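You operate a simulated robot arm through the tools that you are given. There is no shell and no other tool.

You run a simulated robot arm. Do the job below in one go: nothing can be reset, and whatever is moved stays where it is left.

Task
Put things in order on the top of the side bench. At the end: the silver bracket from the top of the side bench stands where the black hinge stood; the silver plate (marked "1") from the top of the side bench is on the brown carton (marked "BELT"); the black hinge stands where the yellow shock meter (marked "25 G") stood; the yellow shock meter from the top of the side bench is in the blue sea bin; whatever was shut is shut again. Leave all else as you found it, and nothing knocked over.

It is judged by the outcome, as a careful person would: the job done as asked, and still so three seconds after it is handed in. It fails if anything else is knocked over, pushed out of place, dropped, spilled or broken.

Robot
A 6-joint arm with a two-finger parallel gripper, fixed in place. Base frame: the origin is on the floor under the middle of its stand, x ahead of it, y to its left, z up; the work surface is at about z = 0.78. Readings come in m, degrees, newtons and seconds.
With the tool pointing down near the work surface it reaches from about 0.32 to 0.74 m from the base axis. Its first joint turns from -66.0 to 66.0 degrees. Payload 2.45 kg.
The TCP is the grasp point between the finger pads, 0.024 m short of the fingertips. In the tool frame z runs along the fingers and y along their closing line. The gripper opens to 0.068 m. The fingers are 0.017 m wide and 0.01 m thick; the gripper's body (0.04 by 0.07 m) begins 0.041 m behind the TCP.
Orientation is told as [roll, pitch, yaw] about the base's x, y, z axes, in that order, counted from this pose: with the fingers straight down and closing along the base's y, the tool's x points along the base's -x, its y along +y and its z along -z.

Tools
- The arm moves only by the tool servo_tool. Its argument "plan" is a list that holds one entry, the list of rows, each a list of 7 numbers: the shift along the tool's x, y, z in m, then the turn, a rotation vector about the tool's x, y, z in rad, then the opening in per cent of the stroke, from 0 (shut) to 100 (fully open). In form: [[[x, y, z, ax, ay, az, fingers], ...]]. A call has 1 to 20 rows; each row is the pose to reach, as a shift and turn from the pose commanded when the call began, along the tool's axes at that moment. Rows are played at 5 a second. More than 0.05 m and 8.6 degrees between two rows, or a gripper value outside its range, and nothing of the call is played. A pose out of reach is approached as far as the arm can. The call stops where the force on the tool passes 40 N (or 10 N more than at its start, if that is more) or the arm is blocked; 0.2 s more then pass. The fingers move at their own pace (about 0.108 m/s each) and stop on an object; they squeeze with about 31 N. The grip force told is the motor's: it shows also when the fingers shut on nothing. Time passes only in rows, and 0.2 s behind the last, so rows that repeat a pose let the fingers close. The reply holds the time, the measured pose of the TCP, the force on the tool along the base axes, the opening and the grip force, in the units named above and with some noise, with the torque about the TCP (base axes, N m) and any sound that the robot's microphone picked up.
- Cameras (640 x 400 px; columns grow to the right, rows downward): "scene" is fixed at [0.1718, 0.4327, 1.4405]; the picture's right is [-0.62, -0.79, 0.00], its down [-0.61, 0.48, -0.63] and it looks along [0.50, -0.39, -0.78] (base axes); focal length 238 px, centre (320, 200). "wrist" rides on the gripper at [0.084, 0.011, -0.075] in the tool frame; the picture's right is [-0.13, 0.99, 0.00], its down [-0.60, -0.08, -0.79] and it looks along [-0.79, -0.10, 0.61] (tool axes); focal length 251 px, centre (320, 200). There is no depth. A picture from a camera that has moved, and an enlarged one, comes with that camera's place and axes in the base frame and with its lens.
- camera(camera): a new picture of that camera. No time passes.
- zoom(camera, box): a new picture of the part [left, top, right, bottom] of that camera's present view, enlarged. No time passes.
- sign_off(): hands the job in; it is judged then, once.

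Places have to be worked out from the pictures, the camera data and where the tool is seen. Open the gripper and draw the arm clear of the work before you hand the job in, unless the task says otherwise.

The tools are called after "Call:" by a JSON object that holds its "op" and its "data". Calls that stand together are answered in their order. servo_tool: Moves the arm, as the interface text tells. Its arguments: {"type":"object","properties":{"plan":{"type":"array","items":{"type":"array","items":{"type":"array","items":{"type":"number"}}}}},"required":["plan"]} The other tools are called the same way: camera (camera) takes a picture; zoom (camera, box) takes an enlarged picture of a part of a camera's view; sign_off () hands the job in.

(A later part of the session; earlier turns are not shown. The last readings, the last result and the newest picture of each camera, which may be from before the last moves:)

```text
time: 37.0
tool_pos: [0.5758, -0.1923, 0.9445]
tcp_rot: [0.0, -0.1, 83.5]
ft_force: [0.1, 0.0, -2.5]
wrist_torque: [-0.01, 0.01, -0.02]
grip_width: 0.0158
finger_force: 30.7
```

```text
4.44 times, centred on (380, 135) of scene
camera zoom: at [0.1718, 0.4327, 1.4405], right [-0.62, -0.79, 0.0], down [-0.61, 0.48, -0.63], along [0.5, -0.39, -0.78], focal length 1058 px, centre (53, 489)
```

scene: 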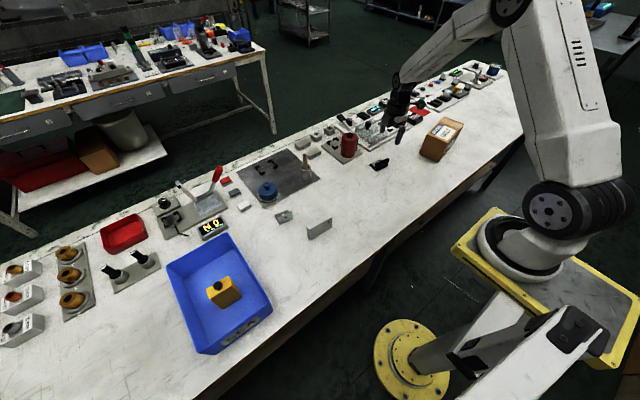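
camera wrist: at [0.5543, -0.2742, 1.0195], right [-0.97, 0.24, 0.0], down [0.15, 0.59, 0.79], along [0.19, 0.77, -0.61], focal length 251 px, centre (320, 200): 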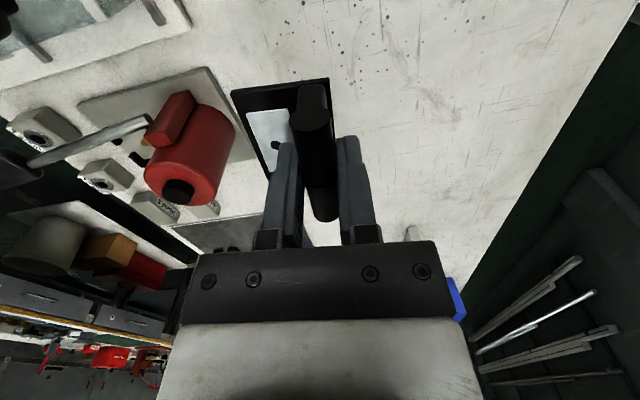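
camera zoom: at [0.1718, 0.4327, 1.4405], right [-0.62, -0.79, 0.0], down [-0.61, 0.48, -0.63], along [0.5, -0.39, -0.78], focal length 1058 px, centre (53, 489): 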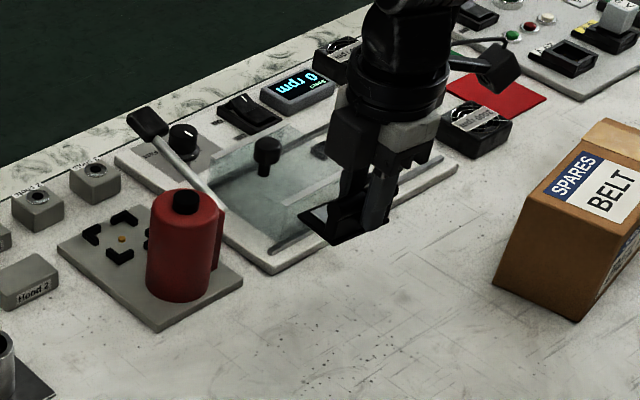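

The hinge hangs level. I shift it by (+0.041, +0.140) so its foot centre comes over the meter's old spot (0.630, -0.054), passing in front of the red cylinder.

Call:
{"op": "servo_tool", "data": {"plan": [[[-0.006, -0.001, 0, 0, 0, 0, 0], [-0.02, -0.0034, 0, 0, 0, 0, 0], [-0.04, -0.0069, 0, 0, 0, 0, 0], [-0.065, -0.0111, 0, 0, 0, 0, 0], [-0.09, -0.0154, 0, 0, 0, 0, 0], [-0.112, -0.0192, 0, 0, 0, 0, 0], [-0.13, -0.0223, 0, 0, 0, 0, 0], [-0.14, -0.024, 0, 0, 0, 0, 0], [-0.1435, -0.0246, 0, 0, 0, 0, 0], [-0.1435, -0.0246, 0, 0, 0, 0, 0]]]}}

Call:
{"op": "camera", "data": {"camera": "wrist"}}

Call:
{"op": "zoom", "data": {"camera": "scene", "box": [290, 90, 410, 190]}}

```text
time: 39.2
tool_pos: [0.6163, -0.0537, 0.9442]
tcp_rot: [-0.1, 0.0, 83.5]
ft_force: [0.4, 0.1, -3.0]
wrist_torque: [-0.01, 0.0, 0.02]
grip_width: 0.0157
finger_force: 30.8
```

```text
taken
camera wrist: at [0.5951, -0.1345, 1.0198], right [-0.97, 0.24, 0.0], down [0.15, 0.59, 0.79], along [0.19, 0.77, -0.61], focal length 251 px, centre (320, 200)
```

wrist: 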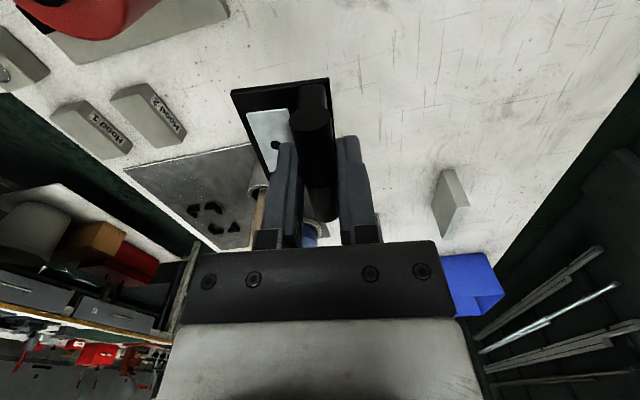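

```text
4.00 times, centred on (350, 140) of scene
camera zoom: at [0.1718, 0.4327, 1.4405], right [-0.62, -0.79, 0.0], down [-0.61, 0.48, -0.63], along [0.5, -0.39, -0.78], focal length 953 px, centre (200, 440)
```

zoom: 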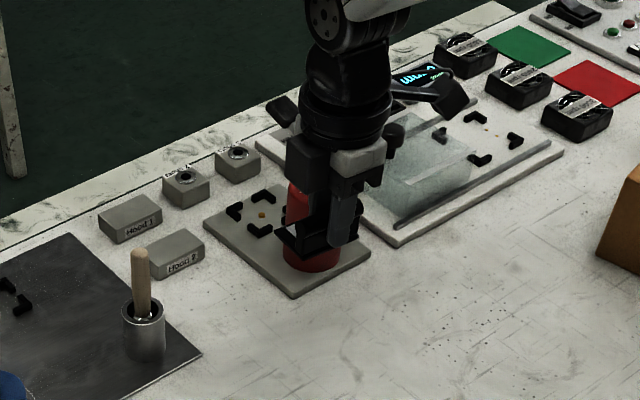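

I lower it to a few millimetres above the bench at the meter's old spot.

Call:
{"op": "servo_tool", "data": {"plan": [[[0, 0, 0.01, 0, 0, 0, 0], [0, 0, 0.028, 0, 0, 0, 0], [0, 0, 0.05, 0, 0, 0, 0], [0, 0, 0.072, 0, 0, 0, 0], [0, 0, 0.09, 0, 0, 0, 0], [0, 0, 0.105, 0, 0, 0, 0], [0, 0, 0.116, 0, 0, 0, 0], [0, 0, 0.123, 0, 0, 0, 0], [0, 0, 0.127, 0, 0, 0, 0], [0, 0, 0.127, 0, 0, 0, 0]]]}}

Call:
{"op": "zoom", "data": {"camera": "scene", "box": [310, 120, 410, 195]}}

```text
time: 41.4
tool_pos: [0.6154, -0.0527, 0.8167]
tcp_rot: [0.0, 0.1, 83.5]
ft_force: [-0.3, -0.2, -3.8]
wrist_torque: [-0.03, 0.04, 0.01]
grip_width: 0.016
finger_force: 30.7
```

```text
5.33 times, centred on (360, 158) of scene
camera zoom: at [0.1719, 0.4327, 1.4405], right [-0.62, -0.79, 0.0], down [-0.61, 0.48, -0.63], along [0.5, -0.39, -0.78], focal length 1270 px, centre (107, 427)
```

zoom: 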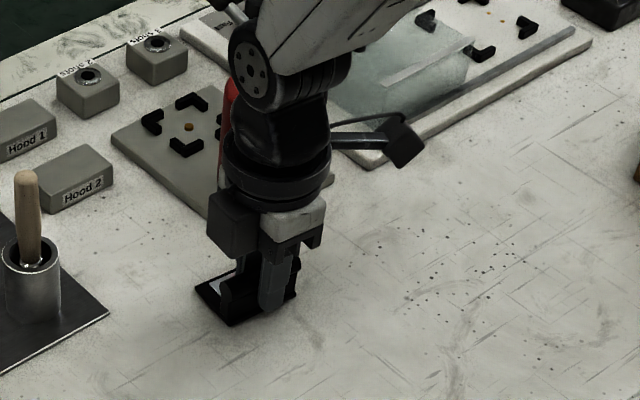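

Still free by about 3 mm; I creep down in 1 mm steps.

Call:
{"op": "servo_tool", "data": {"plan": [[[0, 0, 0.001, 0, 0, 0, 0], [0, 0, 0.002, 0, 0, 0, 0], [0, 0, 0.003, 0, 0, 0, 0], [0, 0, 0.003, 0, 0, 0, 0]]]}}

```text
time: 42.4
tool_pos: [0.6154, -0.0539, 0.8143]
tcp_rot: [-0.1, 0.1, 83.5]
ft_force: [-4.5, -0.5, 7.5]
wrist_torque: [0.01, 0.06, -0.01]
grip_width: 0.0157
finger_force: 30.5
```

Contact with the bench is felt. I ease off slightly and open the fingers.

Call:
{"op": "servo_tool", "data": {"plan": [[[0, 0, -0.0007, 0, 0, 0, 0], [0, 0, -0.0007, 0, 0, 0, 0], [0, 0, -0.0007, 0, 0, 0, 26], [0, 0, -0.0007, 0, 0, 0, 40], [0, 0, -0.0007, 0, 0, 0, 60], [0, 0, -0.0007, 0, 0, 0, 80], [0, 0, -0.0007, 0, 0, 0, 100], [0, 0, -0.0007, 0, 0, 0, 100]]]}}

Call:
{"op": "camera", "data": {"camera": "wrist"}}

Call:
{"op": "zoom", "data": {"camera": "scene", "box": [310, 120, 410, 195]}}

```text
time: 44.2
tool_pos: [0.6153, -0.0523, 0.8135]
tcp_rot: [0.0, 0.0, 83.4]
ft_force: [-0.7, 0.9, -0.2]
wrist_torque: [0.0, 0.0, -0.01]
grip_width: 0.068
finger_force: 0.1
```

```text
taken
camera wrist: at [0.5951, -0.1345, 0.8906], right [-0.97, 0.24, 0.0], down [0.15, 0.59, 0.79], along [0.19, 0.77, -0.61], focal length 251 px, centre (320, 200)
```

wrist: 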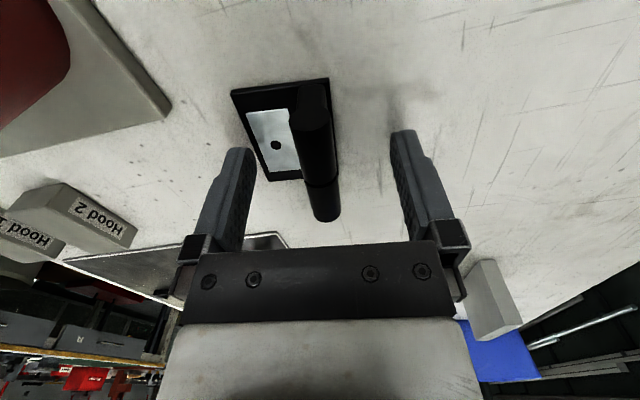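

```text
5.33 times, centred on (360, 158) of scene
camera zoom: at [0.1718, 0.4327, 1.4405], right [-0.62, -0.79, 0.0], down [-0.61, 0.48, -0.63], along [0.5, -0.39, -0.78], focal length 1270 px, centre (107, 427)
```

zoom: 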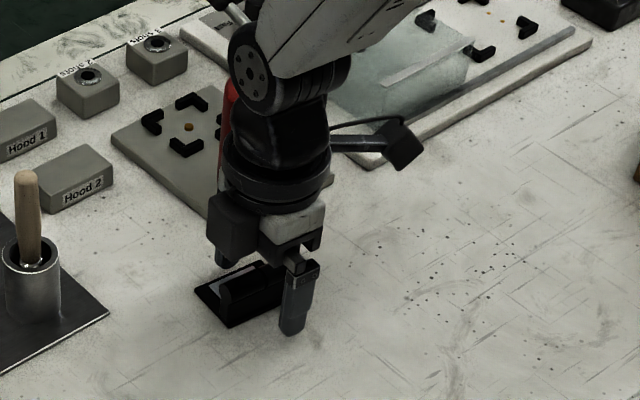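

The hinge stands flat at the meter's old spot. I rise straight up and check it.

Call:
{"op": "servo_tool", "data": {"plan": [[[0, 0, -0.008, 0, 0, 0, 100], [0, 0, -0.025, 0, 0, 0, 100], [0, 0, -0.05, 0, 0, 0, 100], [0, 0, -0.08, 0, 0, 0, 100], [0, 0, -0.115, 0, 0, 0, 100], [0, 0, -0.15, 0, 0, 0, 100], [0, 0, -0.186, 0, 0, 0, 100], [0, 0, -0.186, 0, 0, 0, 100]]]}}

Call:
{"op": "camera", "data": {"camera": "wrist"}}

Call:
{"op": "zoom", "data": {"camera": "scene", "box": [310, 120, 410, 195]}}

Call:
{"op": "zoom", "data": {"camera": "scene", "box": [268, 202, 304, 230]}}

```text
time: 46.0
tool_pos: [0.6155, -0.052, 1.0006]
tcp_rot: [0.1, 0.0, 83.5]
ft_force: [0.6, 0.9, -0.1]
wrist_torque: [-0.04, 0.01, -0.01]
grip_width: 0.0678
finger_force: 0.0
```

```text
taken
camera wrist: at [0.5946, -0.1346, 1.0766], right [-0.97, 0.24, 0.0], down [0.15, 0.59, 0.79], along [0.19, 0.77, -0.61], focal length 251 px, centre (320, 200)
```

wrist: 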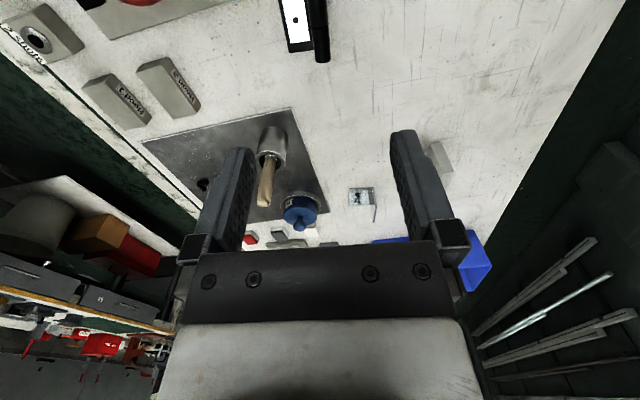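

```text
5.33 times, centred on (360, 158) of scene
camera zoom: at [0.1718, 0.4327, 1.4405], right [-0.62, -0.79, 0.0], down [-0.61, 0.48, -0.63], along [0.5, -0.39, -0.78], focal length 1270 px, centre (107, 427)
```

zoom: 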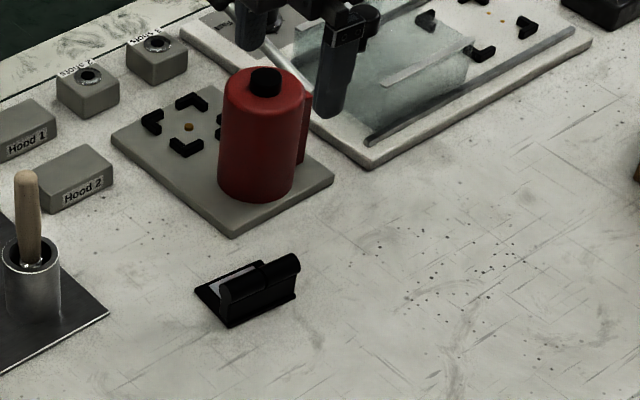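

```text
14.29 times, centred on (286, 216) of scene
camera zoom: at [0.1718, 0.4327, 1.4405], right [-0.62, -0.79, 0.0], down [-0.61, 0.48, -0.63], along [0.5, -0.39, -0.78], focal length 3402 px, centre (806, -29)
```

zoom: 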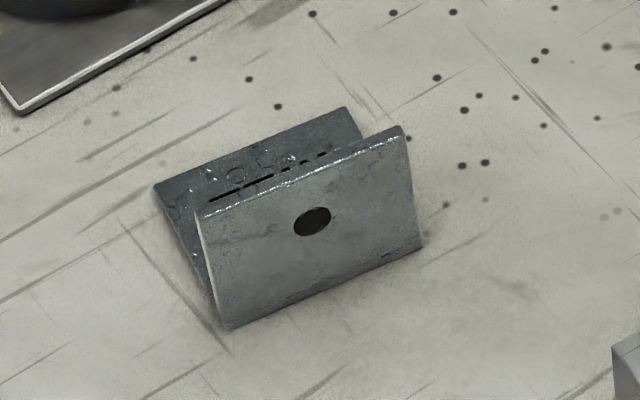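

The hinge is well placed. The bracket is an L with an upright plate (with hole) on the robot side: front edge from (0.592, 0.273) to (0.582, 0.225), top at z ≈ 0.828, foot behind it, turned about -10°. I move above it for a closer view.

Call:
{"op": "servo_tool", "data": {"plan": [[[-0.009, 0.0018, 0, 0, 0, 0.002, 100], [-0.03, 0.0062, 0, 0, 0, 0.006, 100], [-0.06, 0.0123, 0, 0, 0, 0.012, 100], [-0.095, 0.0195, 0, 0, 0, 0.02, 100], [-0.13, 0.0267, 0, 0, 0, 0.027, 100], [-0.165, 0.0339, 0, 0, 0, 0.034, 100], [-0.2, 0.0411, 0, 0, 0, 0.041, 100], [-0.235, 0.0483, 0, 0, 0, 0.048, 100], [-0.265, 0.0545, 0, 0, 0, 0.055, 100], [-0.287, 0.059, 0.01, 0, 0, 0.059, 100], [-0.2967, 0.061, 0.03, 0, 0, 0.061, 100], [-0.2967, 0.061, 0.05, 0, 0, 0.061, 100], [-0.2967, 0.061, 0.05, 0, 0, 0.061, 100]]]}}

Call:
{"op": "camera", "data": {"camera": "wrist"}}

Call:
{"op": "zoom", "data": {"camera": "wrist", "box": [240, 0, 400, 120]}}

Call:
{"op": "camera", "data": {"camera": "scene"}}

```text
time: 48.8
tool_pos: [0.5892, 0.2491, 0.95]
tcp_rot: [-0.1, 0.0, 80.0]
ft_force: [0.1, 0.0, -0.1]
wrist_torque: [-0.02, 0.0, 0.0]
grip_width: 0.0679
finger_force: 0.0
```

```text
taken
camera wrist: at [0.5636, 0.1684, 1.0266], right [-0.95, 0.3, 0.0], down [0.18, 0.58, 0.79], along [0.24, 0.76, -0.61], focal length 251 px, centre (320, 200)
```

wrist: 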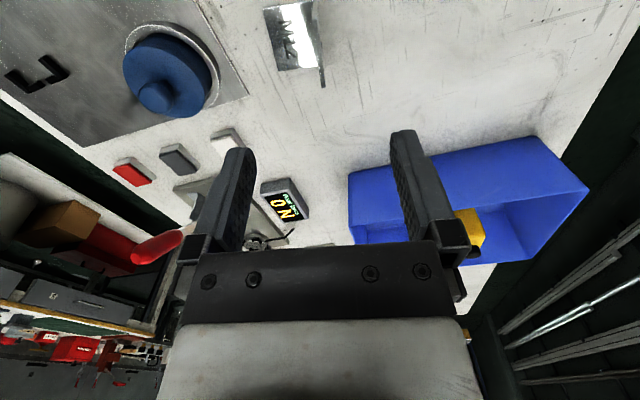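

```text
3.33 times, centred on (320, 60) of wrist
camera zoom: at [0.5636, 0.1684, 1.0266], right [-0.95, 0.3, 0.0], down [0.18, 0.58, 0.79], along [0.24, 0.76, -0.61], focal length 838 px, centre (320, 667)
```

zoom: 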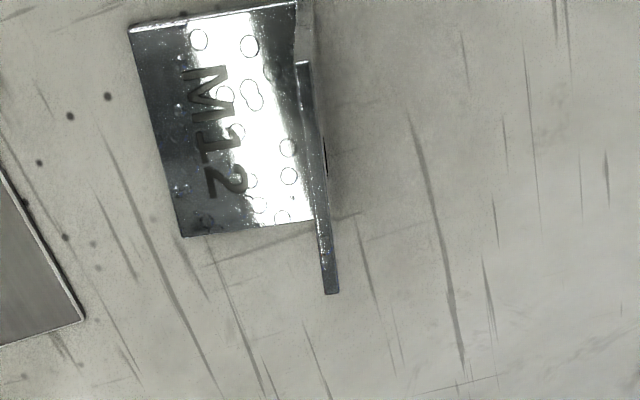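

```text
taken
```

scene: 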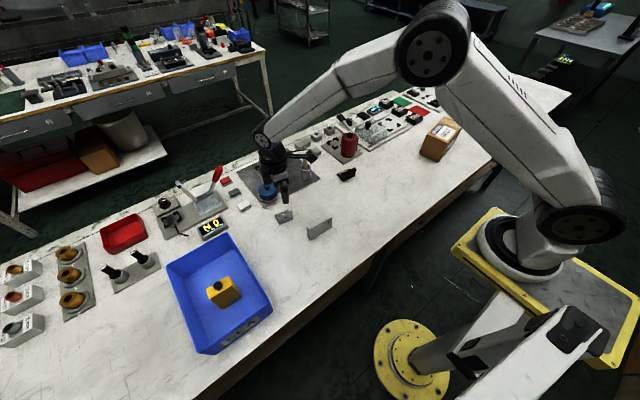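

The bracket's plate top edge runs from (0.5845, 0.223) to (0.593, 0.271), about 3 mm thick, so the tool is already lined up within 2 mm. I go down over the plate to z ≈ 0.817 with open fingers.

Call:
{"op": "servo_tool", "data": {"plan": [[[0.0019, 0.0001, 0.02, 0, 0, 0, 100], [0.0019, 0.0001, 0.045, 0, 0, 0, 100], [0.0019, 0.0001, 0.07, 0, 0, 0, 100], [0.0019, 0.0001, 0.09, 0, 0, 0, 100], [0.0019, 0.0001, 0.105, 0, 0, 0, 100], [0.0019, 0.0001, 0.117, 0, 0, 0, 100], [0.0019, 0.0001, 0.126, 0, 0, 0, 100], [0.0019, 0.0001, 0.131, 0, 0, 0, 100], [0.0019, 0.0001, 0.131, 0, 0, 0, 100]]]}}

Call:
{"op": "camera", "data": {"camera": "wrist"}}

Call:
{"op": "zoom", "data": {"camera": "scene", "box": [250, 180, 350, 250]}}

```text
time: 50.8
tool_pos: [0.5887, 0.2465, 0.8192]
tcp_rot: [0.0, 0.0, 80.0]
ft_force: [-0.2, 0.4, -1.4]
wrist_torque: [0.01, 0.0, 0.03]
grip_width: 0.0678
finger_force: 0.1
```

```text
taken
camera wrist: at [0.563, 0.1667, 0.8955], right [-0.95, 0.3, 0.0], down [0.18, 0.58, 0.79], along [0.24, 0.76, -0.61], focal length 251 px, centre (320, 200)
```

wrist: 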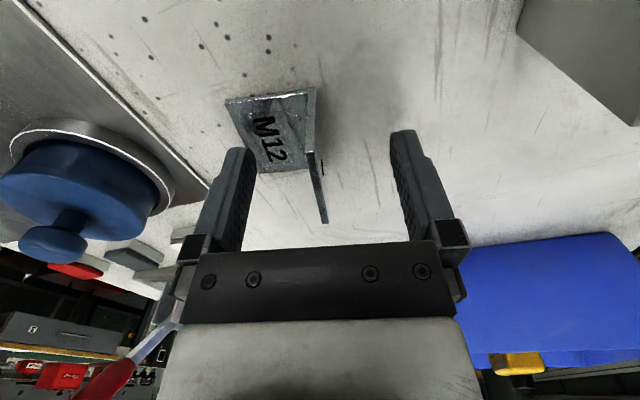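

```text
5.71 times, centred on (300, 215) of scene
camera zoom: at [0.1718, 0.4327, 1.4405], right [-0.62, -0.79, 0.0], down [-0.61, 0.48, -0.63], along [0.5, -0.39, -0.78], focal length 1361 px, centre (434, 114)
```

zoom: 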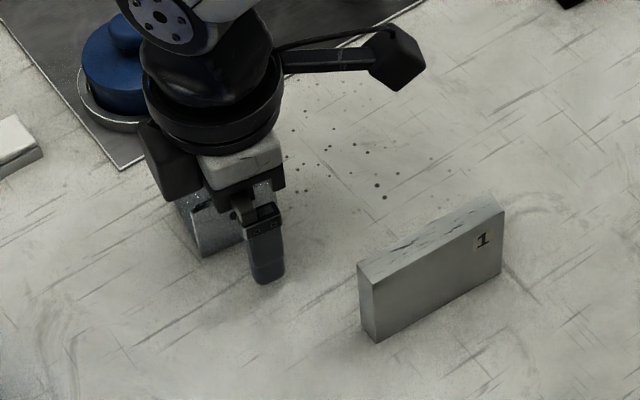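

The plate stands between the fingers with no contact. I close on it.

Call:
{"op": "servo_tool", "data": {"plan": [[[0, 0, 0, 0, 0, 0, 70], [0, 0, 0, 0, 0, 0, 50], [0, 0, 0, 0, 0, 0, 32], [0, 0, 0, 0, 0, 0, 20], [0, 0, 0, 0, 0, 0, 12], [0, 0, 0, 0, 0, 0, 6], [0, 0, 0, 0, 0, 0, 0], [0, 0, 0, 0, 0, 0, 0]]]}}

Call:
{"op": "camera", "data": {"camera": "wrist"}}

```text
time: 52.6
tool_pos: [0.5883, 0.2475, 0.8197]
tcp_rot: [0.0, 0.0, 79.9]
ft_force: [0.1, 0.2, 0.3]
wrist_torque: [0.0, -0.01, -0.02]
grip_width: 0.0034
finger_force: 27.1
```

```text
taken
camera wrist: at [0.563, 0.1667, 0.8957], right [-0.95, 0.3, 0.0], down [0.18, 0.58, 0.79], along [0.24, 0.76, -0.61], focal length 251 px, centre (320, 200)
```

wrist: 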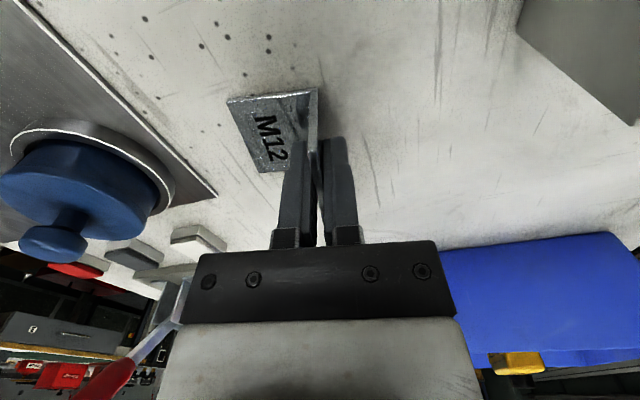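

Held (width 0.0034, the plate's thickness). I lift slowly and check that it stays level.

Call:
{"op": "servo_tool", "data": {"plan": [[[0, 0, -0.003, 0, 0, 0, 0], [0, 0, -0.008, 0, 0, 0, 0], [0, 0, -0.016, 0, 0, 0, 0], [0, 0, -0.028, 0, 0, 0, 0], [0, 0, -0.045, 0, 0, 0, 0], [0, 0, -0.065, 0, 0, 0, 0], [0, 0, -0.085, 0, 0, 0, 0], [0, 0, -0.105, 0, 0, 0, 0], [0, 0, -0.125, 0, 0, 0, 0], [0, 0, -0.14, 0, 0, 0, 0], [0, 0, -0.15, 0, 0, 0, 0], [0, 0, -0.15, 0, 0, 0, 0]]]}}

Call:
{"op": "camera", "data": {"camera": "wrist"}}

Call:
{"op": "zoom", "data": {"camera": "scene", "box": [220, 120, 360, 250]}}

```text
time: 55.2
tool_pos: [0.5874, 0.247, 0.9691]
tcp_rot: [0.1, 0.0, 80.0]
ft_force: [0.5, -0.3, -0.7]
wrist_torque: [-0.02, 0.03, 0.02]
grip_width: 0.0036
finger_force: 27.7
```

```text
taken
camera wrist: at [0.5626, 0.1669, 1.0459], right [-0.95, 0.3, 0.0], down [0.18, 0.58, 0.79], along [0.24, 0.76, -0.61], focal length 251 px, centre (320, 200)
```

wrist: 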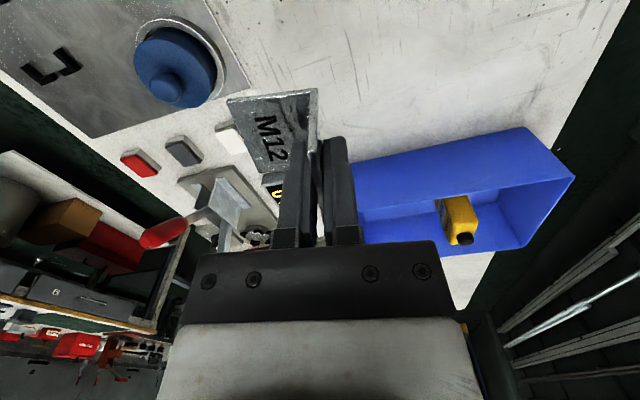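

```text
3.08 times, centred on (290, 185) of scene
camera zoom: at [0.1718, 0.4327, 1.4405], right [-0.62, -0.79, 0.0], down [-0.61, 0.48, -0.63], along [0.5, -0.39, -0.78], focal length 733 px, centre (412, 246)
```

zoom: 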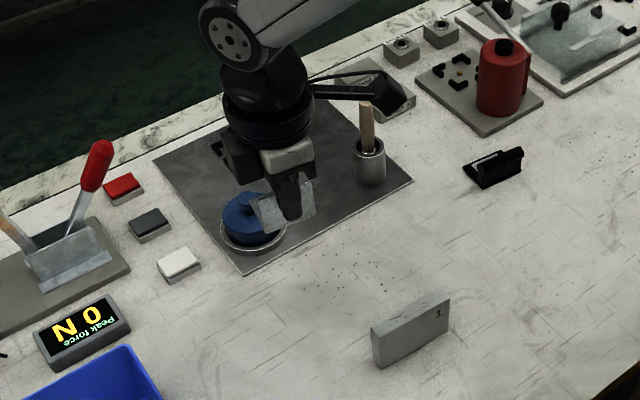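

The bracket is level in the grip. I carry it high along the bench to the hinge's old spot: tool to about (0.569, -0.191), which brings the bracket's foot centre to (0.589, -0.194).

Call:
{"op": "servo_tool", "data": {"plan": [[[0.0065, -0.0008, 0, 0, 0, 0, 0], [0.0196, -0.0025, 0, 0, 0, 0, 0], [0.0414, -0.0054, 0, 0, 0, 0, 0], [0.0696, -0.009, 0, 0, 0, 0, 0], [0.1023, -0.0133, 0, 0, 0, 0, 0], [0.1371, -0.0178, 0, 0, 0, 0, 0], [0.1719, -0.0223, 0, 0, 0, 0, 0], [0.2068, -0.0268, 0, 0, 0, 0, 0], [0.2416, -0.0313, 0, 0, 0, 0, 0], [0.2764, -0.0358, 0, 0, 0, 0, 0], [0.3112, -0.0403, 0, 0, 0, 0, 0], [0.3439, -0.0446, 0, 0, 0, 0, 0], [0.3744, -0.0485, 0, 0, 0, 0, 0], [0.4005, -0.0519, 0, 0, 0, 0, 0], [0.4201, -0.0544, 0, 0, 0, 0, 0], [0.4353, -0.0564, 0, 0, 0, 0, 0], [0.4353, -0.0564, 0, 0, 0, 0, 0]]]}}

Call:
{"op": "camera", "data": {"camera": "wrist"}}

Call:
{"op": "camera", "data": {"camera": "scene"}}

```text
time: 58.8
tool_pos: [0.5678, -0.1922, 0.9689]
tcp_rot: [0.0, -0.1, 80.1]
ft_force: [-0.1, 0.1, -0.6]
wrist_torque: [0.0, 0.03, -0.01]
grip_width: 0.0037
finger_force: 27.2
```

```text
taken
camera wrist: at [0.5426, -0.2722, 1.0457], right [-0.95, 0.3, 0.0], down [0.18, 0.58, 0.79], along [0.24, 0.76, -0.61], focal length 251 px, centre (320, 200)
```

wrist: 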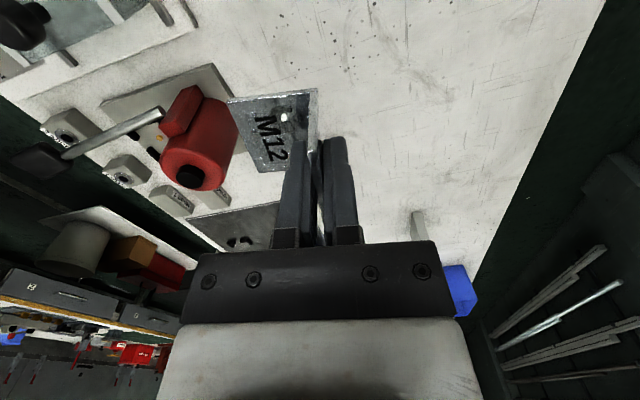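

```text
taken
```

scene: 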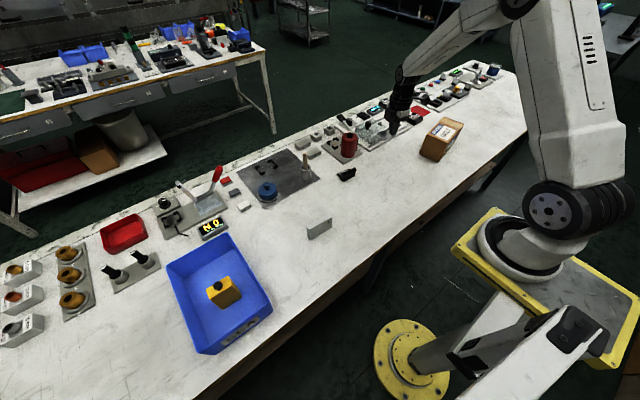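

The tool is at (0.568, -0.192) with the spot below free. I lower to about 3 mm above the bench.

Call:
{"op": "servo_tool", "data": {"plan": [[[0, 0, 0.01, 0, 0, 0, 0], [0, 0, 0.03, 0, 0, 0, 0], [0, 0, 0.055, 0, 0, 0, 0], [0, 0, 0.08, 0, 0, 0, 0], [0, 0, 0.102, 0, 0, 0, 0], [0, 0, 0.12, 0, 0, 0, 0], [0, 0, 0.133, 0, 0, 0, 0], [0, 0, 0.142, 0, 0, 0, 0], [0, 0, 0.147, 0, 0, 0, 0], [0, 0, 0.147, 0, 0, 0, 0]]]}}

Call:
{"op": "servo_tool", "data": {"plan": [[[0, 0, 0.001, 0, 0, 0, 0], [0, 0, 0.002, 0, 0, 0, 0], [0, 0, 0.003, 0, 0, 0, 0], [0, 0, 0.003, 0, 0, 0, 0]]]}}

Call:
{"op": "zoom", "data": {"camera": "scene", "box": [340, 130, 420, 190]}}

```text
time: 61.0
tool_pos: [0.5671, -0.1928, 0.8226]
tcp_rot: [0.0, 0.0, 80.0]
ft_force: [0.8, -0.6, -0.9]
wrist_torque: [0.01, 0.02, -0.03]
grip_width: 0.004
finger_force: 27.5
```

```text
time: 62.0
tool_pos: [0.568, -0.1916, 0.8203]
tcp_rot: [0.0, 0.0, 80.0]
ft_force: [-0.1, 0.3, -1.0]
wrist_torque: [0.05, 0.01, -0.03]
grip_width: 0.0033
finger_force: 26.6
```

```text
6.67 times, centred on (380, 160) of scene
camera zoom: at [0.1718, 0.4327, 1.4405], right [-0.62, -0.79, 0.0], down [-0.61, 0.48, -0.63], along [0.5, -0.39, -0.78], focal length 1588 px, centre (-80, 467)
```

zoom: 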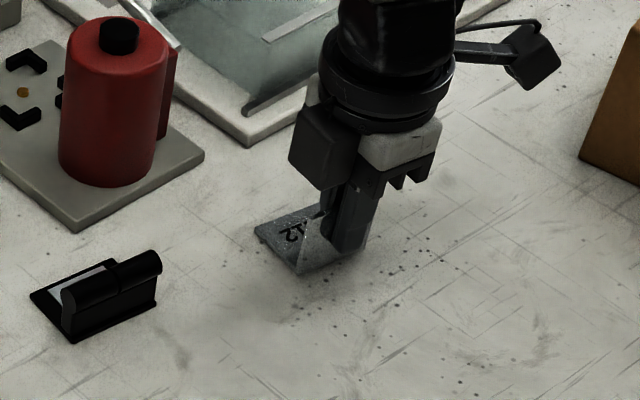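

No clear contact yet; one more millimetre.

Call:
{"op": "servo_tool", "data": {"plan": [[[0, 0, 0.0005, 0, 0, 0, 0], [0, 0, 0.001, 0, 0, 0, 0], [0, 0, 0.001, 0, 0, 0, 0]]]}}

```text
time: 62.8
tool_pos: [0.569, -0.1924, 0.8186]
tcp_rot: [-0.1, -0.1, 80.0]
ft_force: [-6.9, 1.5, 20.0]
wrist_torque: [0.05, 0.07, 0.01]
grip_width: 0.0035
finger_force: 27.1
```

Firm contact (20 N). I ease off 0.8 mm and open.

Call:
{"op": "servo_tool", "data": {"plan": [[[0, 0, -0.0008, 0, 0, 0, 0], [0, 0, -0.0008, 0, 0, 0, 0]]]}}

Call:
{"op": "servo_tool", "data": {"plan": [[[0, 0, 0, 0, 0, 0, 8], [0, 0, 0, 0, 0, 0, 20], [0, 0, 0, 0, 0, 0, 40], [0, 0, 0, 0, 0, 0, 60], [0, 0, 0, 0, 0, 0, 80], [0, 0, 0, 0, 0, 0, 100], [0, 0, 0, 0, 0, 0, 100]]]}}

Call:
{"op": "camera", "data": {"camera": "wrist"}}

Call:
{"op": "zoom", "data": {"camera": "scene", "box": [340, 130, 420, 190]}}

```text
time: 63.4
tool_pos: [0.5696, -0.1917, 0.8193]
tcp_rot: [-0.1, 0.0, 80.1]
ft_force: [-2.8, -1.9, 15.5]
wrist_torque: [-0.04, 0.03, 0.01]
grip_width: 0.0033
finger_force: 27.1
```

```text
time: 65.0
tool_pos: [0.5683, -0.1913, 0.8191]
tcp_rot: [0.0, -0.1, 80.1]
ft_force: [0.2, 0.8, -0.3]
wrist_torque: [0.02, 0.04, 0.0]
grip_width: 0.0678
finger_force: 0.1
```

```text
taken
camera wrist: at [0.5428, -0.2717, 0.895], right [-0.95, 0.3, 0.0], down [0.18, 0.58, 0.79], along [0.24, 0.76, -0.61], focal length 251 px, centre (320, 200)
```

wrist: 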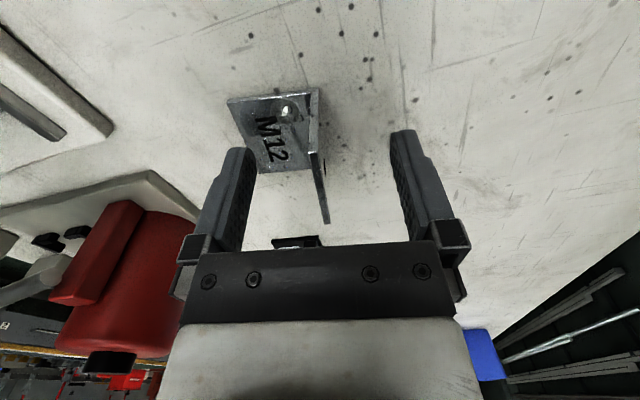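

```text
6.67 times, centred on (380, 160) of scene
camera zoom: at [0.1718, 0.4327, 1.4405], right [-0.62, -0.79, 0.0], down [-0.61, 0.48, -0.63], along [0.5, -0.39, -0.78], focal length 1588 px, centre (-80, 467)
```

zoom: 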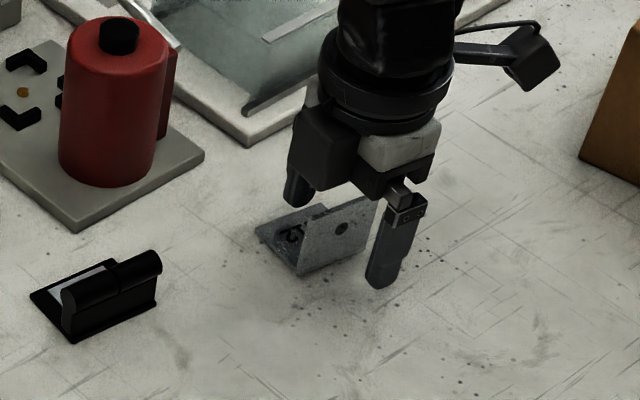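

The bracket stands at the hinge's old spot. I rise straight up, then travel to above the plate at about (0.489, 0.187).

Call:
{"op": "servo_tool", "data": {"plan": [[[0, 0, -0.008, 0, 0, 0, 100], [0, 0, -0.025, 0, 0, 0, 100], [0, 0, -0.05, 0, 0, 0, 100], [0, 0, -0.08, 0, 0, 0, 100], [0, 0, -0.115, 0, 0, 0, 100], [0, 0, -0.15, 0, 0, 0, 100], [0, 0, -0.18, 0, 0, 0, 100], [0, 0, -0.18, 0, 0, 0, 100]]]}}

Call:
{"op": "camera", "data": {"camera": "wrist"}}

Call:
{"op": "servo_tool", "data": {"plan": [[[-0.0108, 0.0043, 0, 0, 0, -0.003, 100], [-0.0323, 0.013, 0, 0, 0, -0.008, 100], [-0.0628, 0.0252, 0, 0, 0, -0.016, 100], [-0.0987, 0.0397, 0, 0, 0, -0.024, 100], [-0.1364, 0.0548, 0, 0, 0, -0.034, 100], [-0.1741, 0.0699, 0, 0, 0, -0.043, 100], [-0.2118, 0.0851, 0, 0, 0, -0.053, 100], [-0.2495, 0.1002, 0, 0, 0, -0.062, 100], [-0.2836, 0.1139, 0, 0, 0, -0.07, 100], [-0.3141, 0.1262, 0, 0, 0, -0.078, 100], [-0.3392, 0.1363, 0, 0, 0, -0.084, 100], [-0.3535, 0.142, 0.01, 0, 0, -0.088, 100], [-0.3589, 0.1442, 0.025, 0, 0, -0.089, 100], [-0.3589, 0.1442, 0.04, 0, 0, -0.089, 100], [-0.3589, 0.1442, 0.04, 0, 0, -0.089, 100]]]}}

Call:
{"op": "camera", "data": {"camera": "wrist"}}

Call:
{"op": "zoom", "data": {"camera": "wrist", "box": [240, 0, 400, 120]}}

Call:
{"op": "camera", "data": {"camera": "scene"}}

```text
time: 66.8
tool_pos: [0.5693, -0.1922, 0.9987]
tcp_rot: [0.0, 0.0, 79.9]
ft_force: [0.3, 0.4, 0.1]
wrist_torque: [0.02, -0.07, -0.02]
grip_width: 0.068
finger_force: 0.0
```

```text
taken
camera wrist: at [0.5431, -0.2723, 1.0761], right [-0.95, 0.3, 0.0], down [0.18, 0.58, 0.79], along [0.24, 0.76, -0.61], focal length 251 px, centre (320, 200)
```

wrist: 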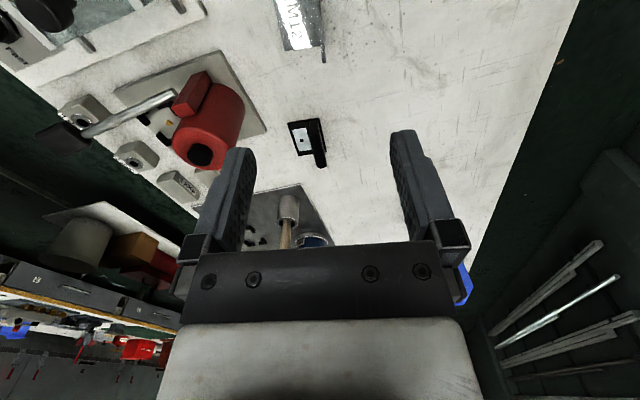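

```text
time: 70.0
tool_pos: [0.4884, 0.1874, 0.9584]
tcp_rot: [-0.2, 0.0, 85.1]
ft_force: [0.1, -0.6, 0.7]
wrist_torque: [-0.01, -0.02, -0.01]
grip_width: 0.068
finger_force: 0.1
```

```text
taken
camera wrist: at [0.4704, 0.1052, 1.0349], right [-0.98, 0.21, 0.0], down [0.13, 0.59, 0.79], along [0.17, 0.77, -0.61], focal length 251 px, centre (320, 200)
```

wrist: 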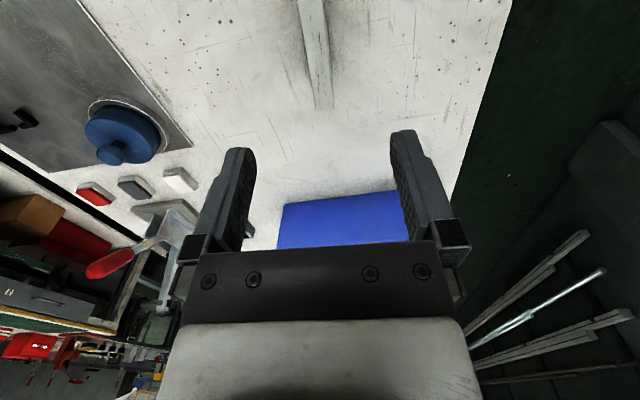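

```text
3.33 times, centred on (320, 60) of wrist
camera zoom: at [0.4704, 0.1052, 1.0349], right [-0.98, 0.21, 0.0], down [0.13, 0.59, 0.79], along [0.17, 0.77, -0.61], focal length 838 px, centre (320, 667)
```

zoom: 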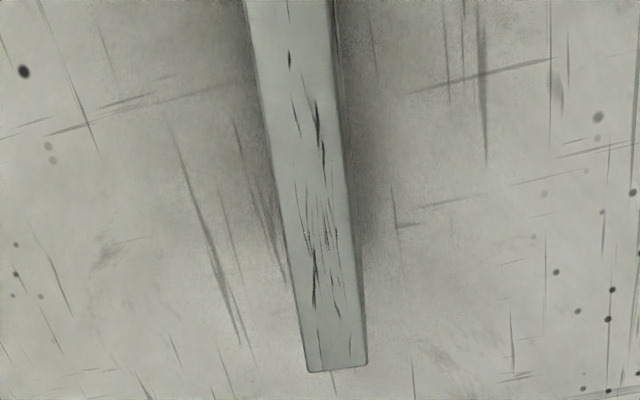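

```text
taken
```

scene: 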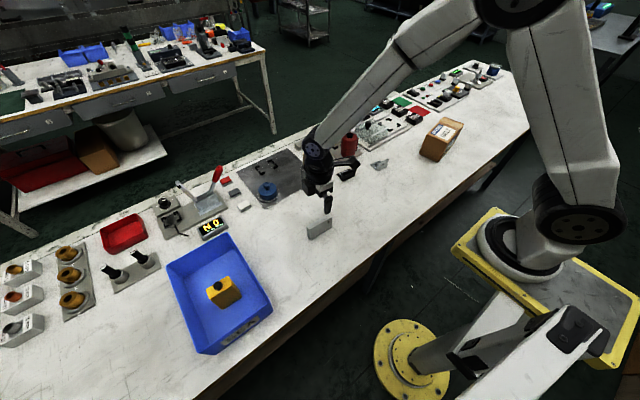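

The plate's top centre is at about (0.489, 0.1865), 15 mm thick, turned -5°, which is right under the tool. I go down to z ≈ 0.82 with open fingers.

Call:
{"op": "servo_tool", "data": {"plan": [[[0.0004, -0.0006, 0.02, 0, 0, 0, 100], [0.0004, -0.0006, 0.045, 0, 0, 0, 100], [0.0004, -0.0006, 0.07, 0, 0, 0, 100], [0.0004, -0.0006, 0.09, 0, 0, 0, 100], [0.0004, -0.0006, 0.108, 0, 0, 0, 100], [0.0004, -0.0006, 0.122, 0, 0, 0, 100], [0.0004, -0.0006, 0.132, 0, 0, 0, 100], [0.0004, -0.0006, 0.138, 0, 0, 0, 100], [0.0004, -0.0006, 0.138, 0, 0, 0, 100]]]}}

Call:
{"op": "camera", "data": {"camera": "wrist"}}

Call:
{"op": "zoom", "data": {"camera": "scene", "box": [270, 190, 370, 260]}}

```text
time: 72.0
tool_pos: [0.4905, 0.1869, 0.8214]
tcp_rot: [0.0, 0.0, 85.1]
ft_force: [-0.4, 1.1, -0.4]
wrist_torque: [-0.01, 0.0, 0.02]
grip_width: 0.0681
finger_force: 0.2
```

```text
taken
camera wrist: at [0.4713, 0.1046, 0.8971], right [-0.98, 0.21, 0.0], down [0.13, 0.59, 0.79], along [0.17, 0.77, -0.61], focal length 251 px, centre (320, 200)
```

wrist: 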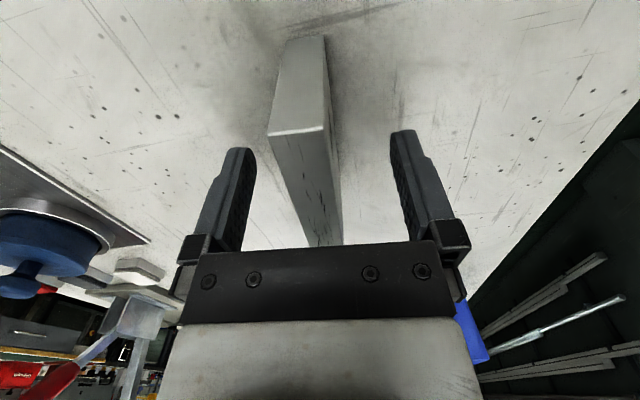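

```text
5.71 times, centred on (320, 225) of scene
camera zoom: at [0.1718, 0.4327, 1.4405], right [-0.62, -0.79, 0.0], down [-0.61, 0.48, -0.63], along [0.5, -0.39, -0.78], focal length 1361 px, centre (320, 57)
```

zoom: 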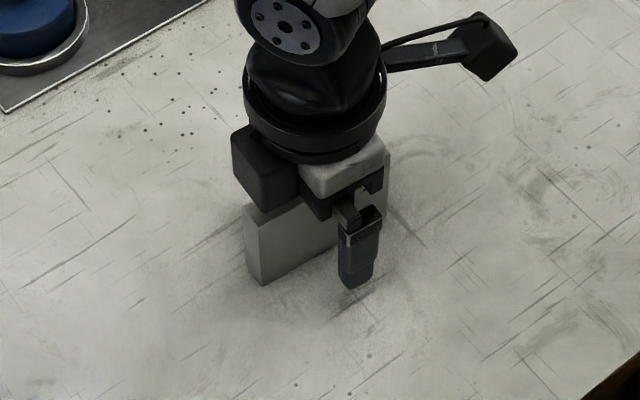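

The plate sits between the fingers with gaps on both sides. I close.

Call:
{"op": "servo_tool", "data": {"plan": [[[0, 0, 0, 0, 0, 0, 70], [0, 0, 0, 0, 0, 0, 50], [0, 0, 0, 0, 0, 0, 35], [0, 0, 0, 0, 0, 0, 25], [0, 0, 0, 0, 0, 0, 15], [0, 0, 0, 0, 0, 0, 0], [0, 0, 0, 0, 0, 0, 0]]]}}

Call:
{"op": "servo_tool", "data": {"plan": [[[0, 0, -0.003, 0, 0, 0, 0], [0, 0, -0.008, 0, 0, 0, 0], [0, 0, -0.016, 0, 0, 0, 0], [0, 0, -0.028, 0, 0, 0, 0], [0, 0, -0.045, 0, 0, 0, 0], [0, 0, -0.065, 0, 0, 0, 0], [0, 0, -0.09, 0, 0, 0, 0], [0, 0, -0.115, 0, 0, 0, 0], [0, 0, -0.14, 0, 0, 0, 0], [0, 0, -0.165, 0, 0, 0, 0], [0, 0, -0.185, 0, 0, 0, 0], [0, 0, -0.2, 0, 0, 0, 0], [0, 0, -0.21, 0, 0, 0, 0], [0, 0, -0.21, 0, 0, 0, 0]]]}}

Call:
{"op": "camera", "data": {"camera": "wrist"}}

Call:
{"op": "camera", "data": {"camera": "scene"}}

```text
time: 73.6
tool_pos: [0.4897, 0.1875, 0.8206]
tcp_rot: [0.0, 0.0, 85.2]
ft_force: [0.3, 0.1, 0.2]
wrist_torque: [-0.05, -0.02, -0.01]
grip_width: 0.0159
finger_force: 31.1
```

```text
time: 76.6
tool_pos: [0.4891, 0.1869, 1.0311]
tcp_rot: [0.0, 0.0, 85.1]
ft_force: [0.5, -0.1, -2.1]
wrist_torque: [0.01, -0.02, 0.0]
grip_width: 0.0159
finger_force: 31.2
```

```text
taken
camera wrist: at [0.4711, 0.1048, 1.1075], right [-0.98, 0.21, 0.0], down [0.13, 0.6, 0.79], along [0.17, 0.77, -0.61], focal length 251 px, centre (320, 200)
```

wrist: 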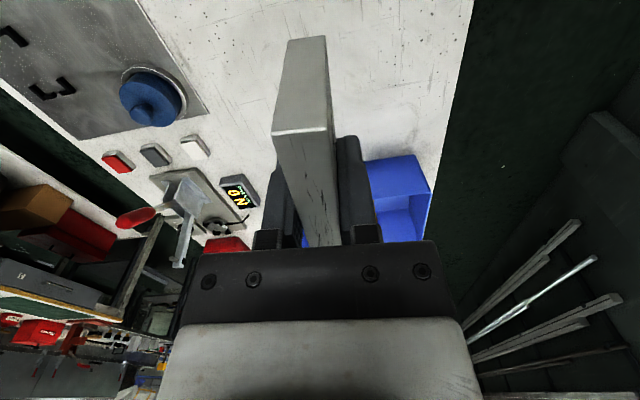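

```text
taken
```

scene: 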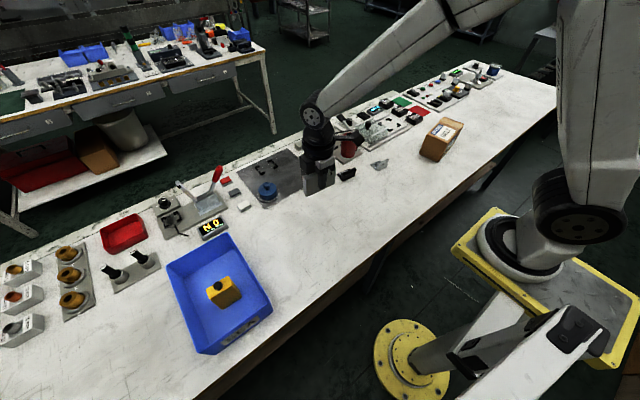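

The plate is held upright. Before carrying it over, I take an unobstructed close-up of the carton to fix its top.

Call:
{"op": "zoom", "data": {"camera": "scene", "box": [400, 105, 480, 165]}}

```text
6.67 times, centred on (440, 135) of scene
camera zoom: at [0.1718, 0.4327, 1.4405], right [-0.62, -0.79, 0.0], down [-0.61, 0.48, -0.63], along [0.5, -0.39, -0.78], focal length 1588 px, centre (-480, 633)
```

zoom: 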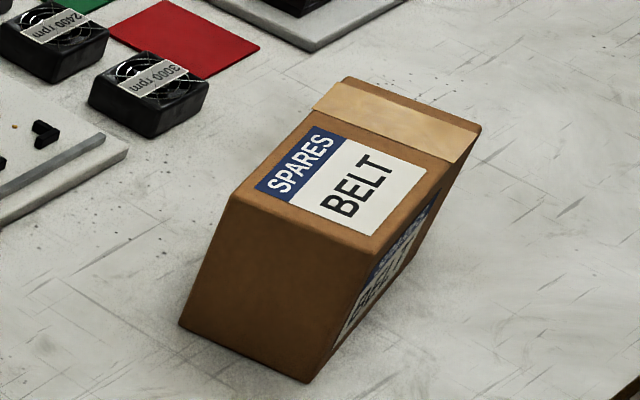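

The carton top is at z ≈ 0.877 with corners (0.451, -0.400), (0.533, -0.382), (0.566, -0.544) and (0.483, -0.561). I carry the plate high to (0.508, -0.458), over the middle of the label.

Call:
{"op": "servo_tool", "data": {"plan": [[[0.0096, -0.0011, 0, 0, 0, 0, 0], [0.0256, -0.003, 0, 0, 0, 0, 0], [0.0513, -0.0059, 0, 0, 0, 0, 0], [0.0833, -0.0096, 0, 0, 0, 0, 0], [0.1186, -0.0137, 0, 0, 0, 0, 0], [0.157, -0.0181, 0, 0, 0, 0, 0], [0.1955, -0.0226, 0, 0, 0, 0, 0], [0.234, -0.027, 0, 0, 0, 0, 0], [0.2724, -0.0315, 0, 0, 0, 0, 0], [0.3109, -0.0359, 0, 0, 0, 0, 0], [0.3493, -0.0403, 0, 0, 0, 0, 0], [0.3878, -0.0448, 0, 0, 0, 0, 0], [0.4263, -0.0492, 0, 0, 0, 0, 0], [0.4647, -0.0537, 0, 0, 0, 0, 0], [0.5032, -0.0581, 0, 0, 0, 0, 0], [0.5384, -0.0622, 0, 0, 0, 0, 0], [0.5705, -0.0659, 0, 0, 0, 0, 0], [0.5993, -0.0692, 0, 0, 0, 0, 0], [0.625, -0.0722, 0, 0, 0, 0, 0], [0.641, -0.074, 0, 0, 0, 0, 0]]]}}

Call:
{"op": "camera", "data": {"camera": "wrist"}}

Call:
{"op": "camera", "data": {"camera": "scene"}}

Call:
{"op": "zoom", "data": {"camera": "scene", "box": [390, 70, 500, 170]}}

```text
time: 80.8
tool_pos: [0.5092, -0.4594, 1.0313]
tcp_rot: [0.0, 0.0, 85.2]
ft_force: [-0.6, -0.2, -2.7]
wrist_torque: [0.0, 0.01, 0.03]
grip_width: 0.0158
finger_force: 31.7
```

```text
taken
camera wrist: at [0.4905, -0.5412, 1.1072], right [-0.98, 0.21, 0.0], down [0.13, 0.6, 0.79], along [0.17, 0.77, -0.61], focal length 251 px, centre (320, 200)
```

wrist: 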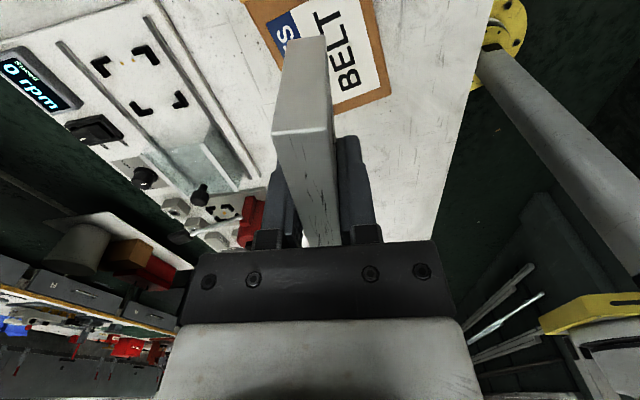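

```text
taken
```

scene: 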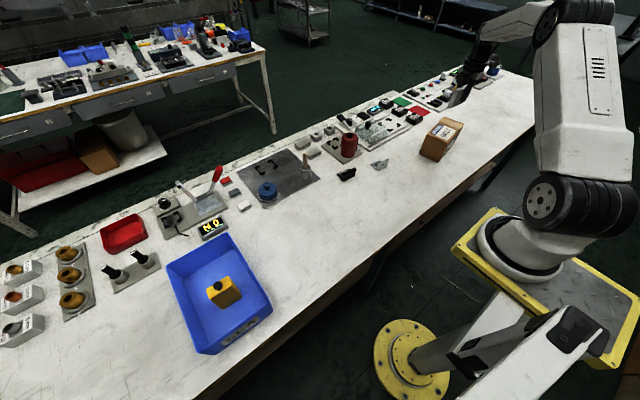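

```text
4.00 times, centred on (445, 120) of scene
camera zoom: at [0.1718, 0.4326, 1.4405], right [-0.62, -0.79, 0.0], down [-0.61, 0.48, -0.63], along [0.5, -0.39, -0.78], focal length 953 px, centre (-180, 520)
```

zoom: 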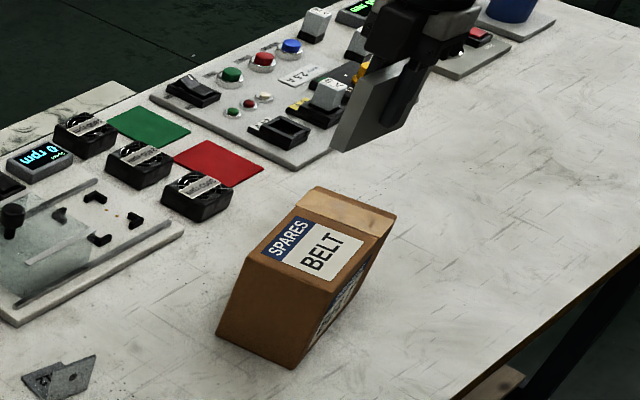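

The carton corner seen here, (0.452, -0.402), agrees with my estimate, so the plate is over the carton's middle. I lower it to about 1 cm above the carton top.

Call:
{"op": "servo_tool", "data": {"plan": [[[0, 0, 0.008, 0, 0, 0, 0], [0, 0, 0.022, 0, 0, 0, 0], [0, 0, 0.042, 0, 0, 0, 0], [0, 0, 0.062, 0, 0, 0, 0], [0, 0, 0.08, 0, 0, 0, 0], [0, 0, 0.092, 0, 0, 0, 0], [0, 0, 0.1, 0, 0, 0, 0], [0, 0, 0.103, 0, 0, 0, 0], [0, 0, 0.103, 0, 0, 0, 0]]]}}

Call:
{"op": "camera", "data": {"camera": "wrist"}}

Call:
{"op": "zoom", "data": {"camera": "scene", "box": [390, 70, 500, 170]}}

```text
time: 82.8
tool_pos: [0.5077, -0.4584, 0.9273]
tcp_rot: [0.0, -0.1, 85.2]
ft_force: [-0.1, -0.3, -2.1]
wrist_torque: [0.0, -0.01, -0.01]
grip_width: 0.0157
finger_force: 30.9
```

```text
taken
camera wrist: at [0.4899, -0.5405, 1.0046], right [-0.98, 0.21, 0.0], down [0.13, 0.6, 0.79], along [0.17, 0.77, -0.61], focal length 251 px, centre (320, 200)
```

wrist: 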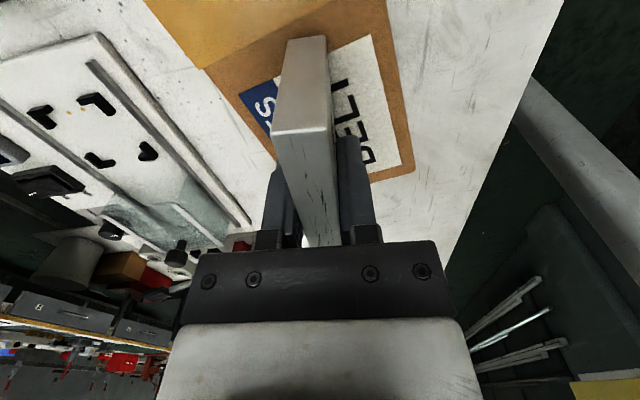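

```text
4.00 times, centred on (445, 120) of scene
camera zoom: at [0.1718, 0.4327, 1.4405], right [-0.62, -0.79, 0.0], down [-0.61, 0.48, -0.63], along [0.5, -0.39, -0.78], focal length 953 px, centre (-180, 520)
```

zoom: 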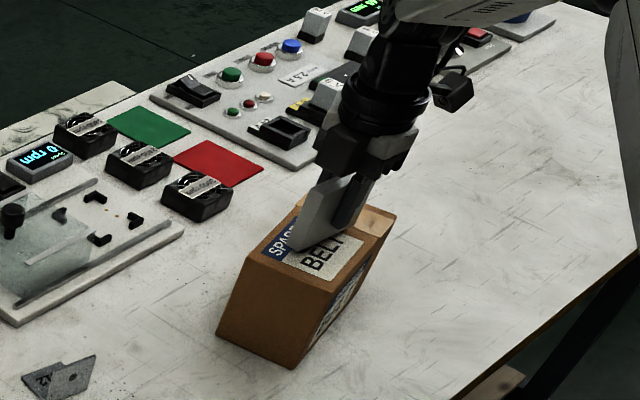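

The plate lies well inside the carton top. I creep down by 1.5 mm steps, watching for contact.

Call:
{"op": "servo_tool", "data": {"plan": [[[0, 0, 0.0015, 0, 0, 0, 0], [0, 0, 0.003, 0, 0, 0, 0], [0, 0, 0.0045, 0, 0, 0, 0], [0, 0, 0.006, 0, 0, 0, 0], [0, 0, 0.006, 0, 0, 0, 0]]]}}

```text
time: 84.0
tool_pos: [0.5098, -0.4583, 0.9201]
tcp_rot: [0.0, -0.1, 85.1]
ft_force: [-0.9, -0.7, -1.8]
wrist_torque: [0.0, 0.02, 0.02]
grip_width: 0.0157
finger_force: 31.3
```

Call:
{"op": "servo_tool", "data": {"plan": [[[0, 0, 0.001, 0, 0, 0, 0], [0, 0, 0.002, 0, 0, 0, 0], [0, 0, 0.002, 0, 0, 0, 0]]]}}

Call:
{"op": "zoom", "data": {"camera": "scene", "box": [420, 90, 480, 150]}}

```text
time: 84.8
tool_pos: [0.5081, -0.4583, 0.9202]
tcp_rot: [0.0, 0.0, 85.1]
ft_force: [-2.7, 2.3, 6.7]
wrist_torque: [0.42, 0.1, 0.07]
grip_width: 0.0159
finger_force: 30.9
```

```text
6.67 times, centred on (450, 120) of scene
camera zoom: at [0.1716, 0.4328, 1.4405], right [-0.62, -0.79, 0.0], down [-0.61, 0.48, -0.63], along [0.5, -0.39, -0.78], focal length 1588 px, centre (-547, 733)
```

zoom: 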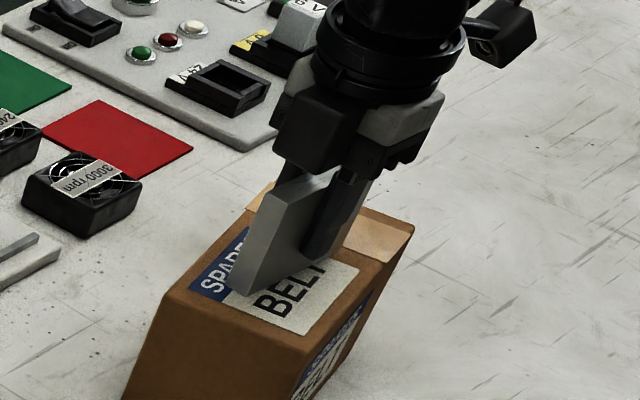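

First touch is at the plate's +y end. I go 0.7 mm further so that it seats along its edge.

Call:
{"op": "servo_tool", "data": {"plan": [[[0, 0, 0.0004, 0, 0, 0, 0], [0, 0, 0.0007, 0, 0, 0, 0], [0, 0, 0.0007, 0, 0, 0, 0]]]}}

```text
time: 85.6
tool_pos: [0.508, -0.4588, 0.9207]
tcp_rot: [-0.1, 0.0, 85.1]
ft_force: [-5.0, 4.4, 14.8]
wrist_torque: [0.7, 0.12, 0.11]
grip_width: 0.0156
finger_force: 31.2
```

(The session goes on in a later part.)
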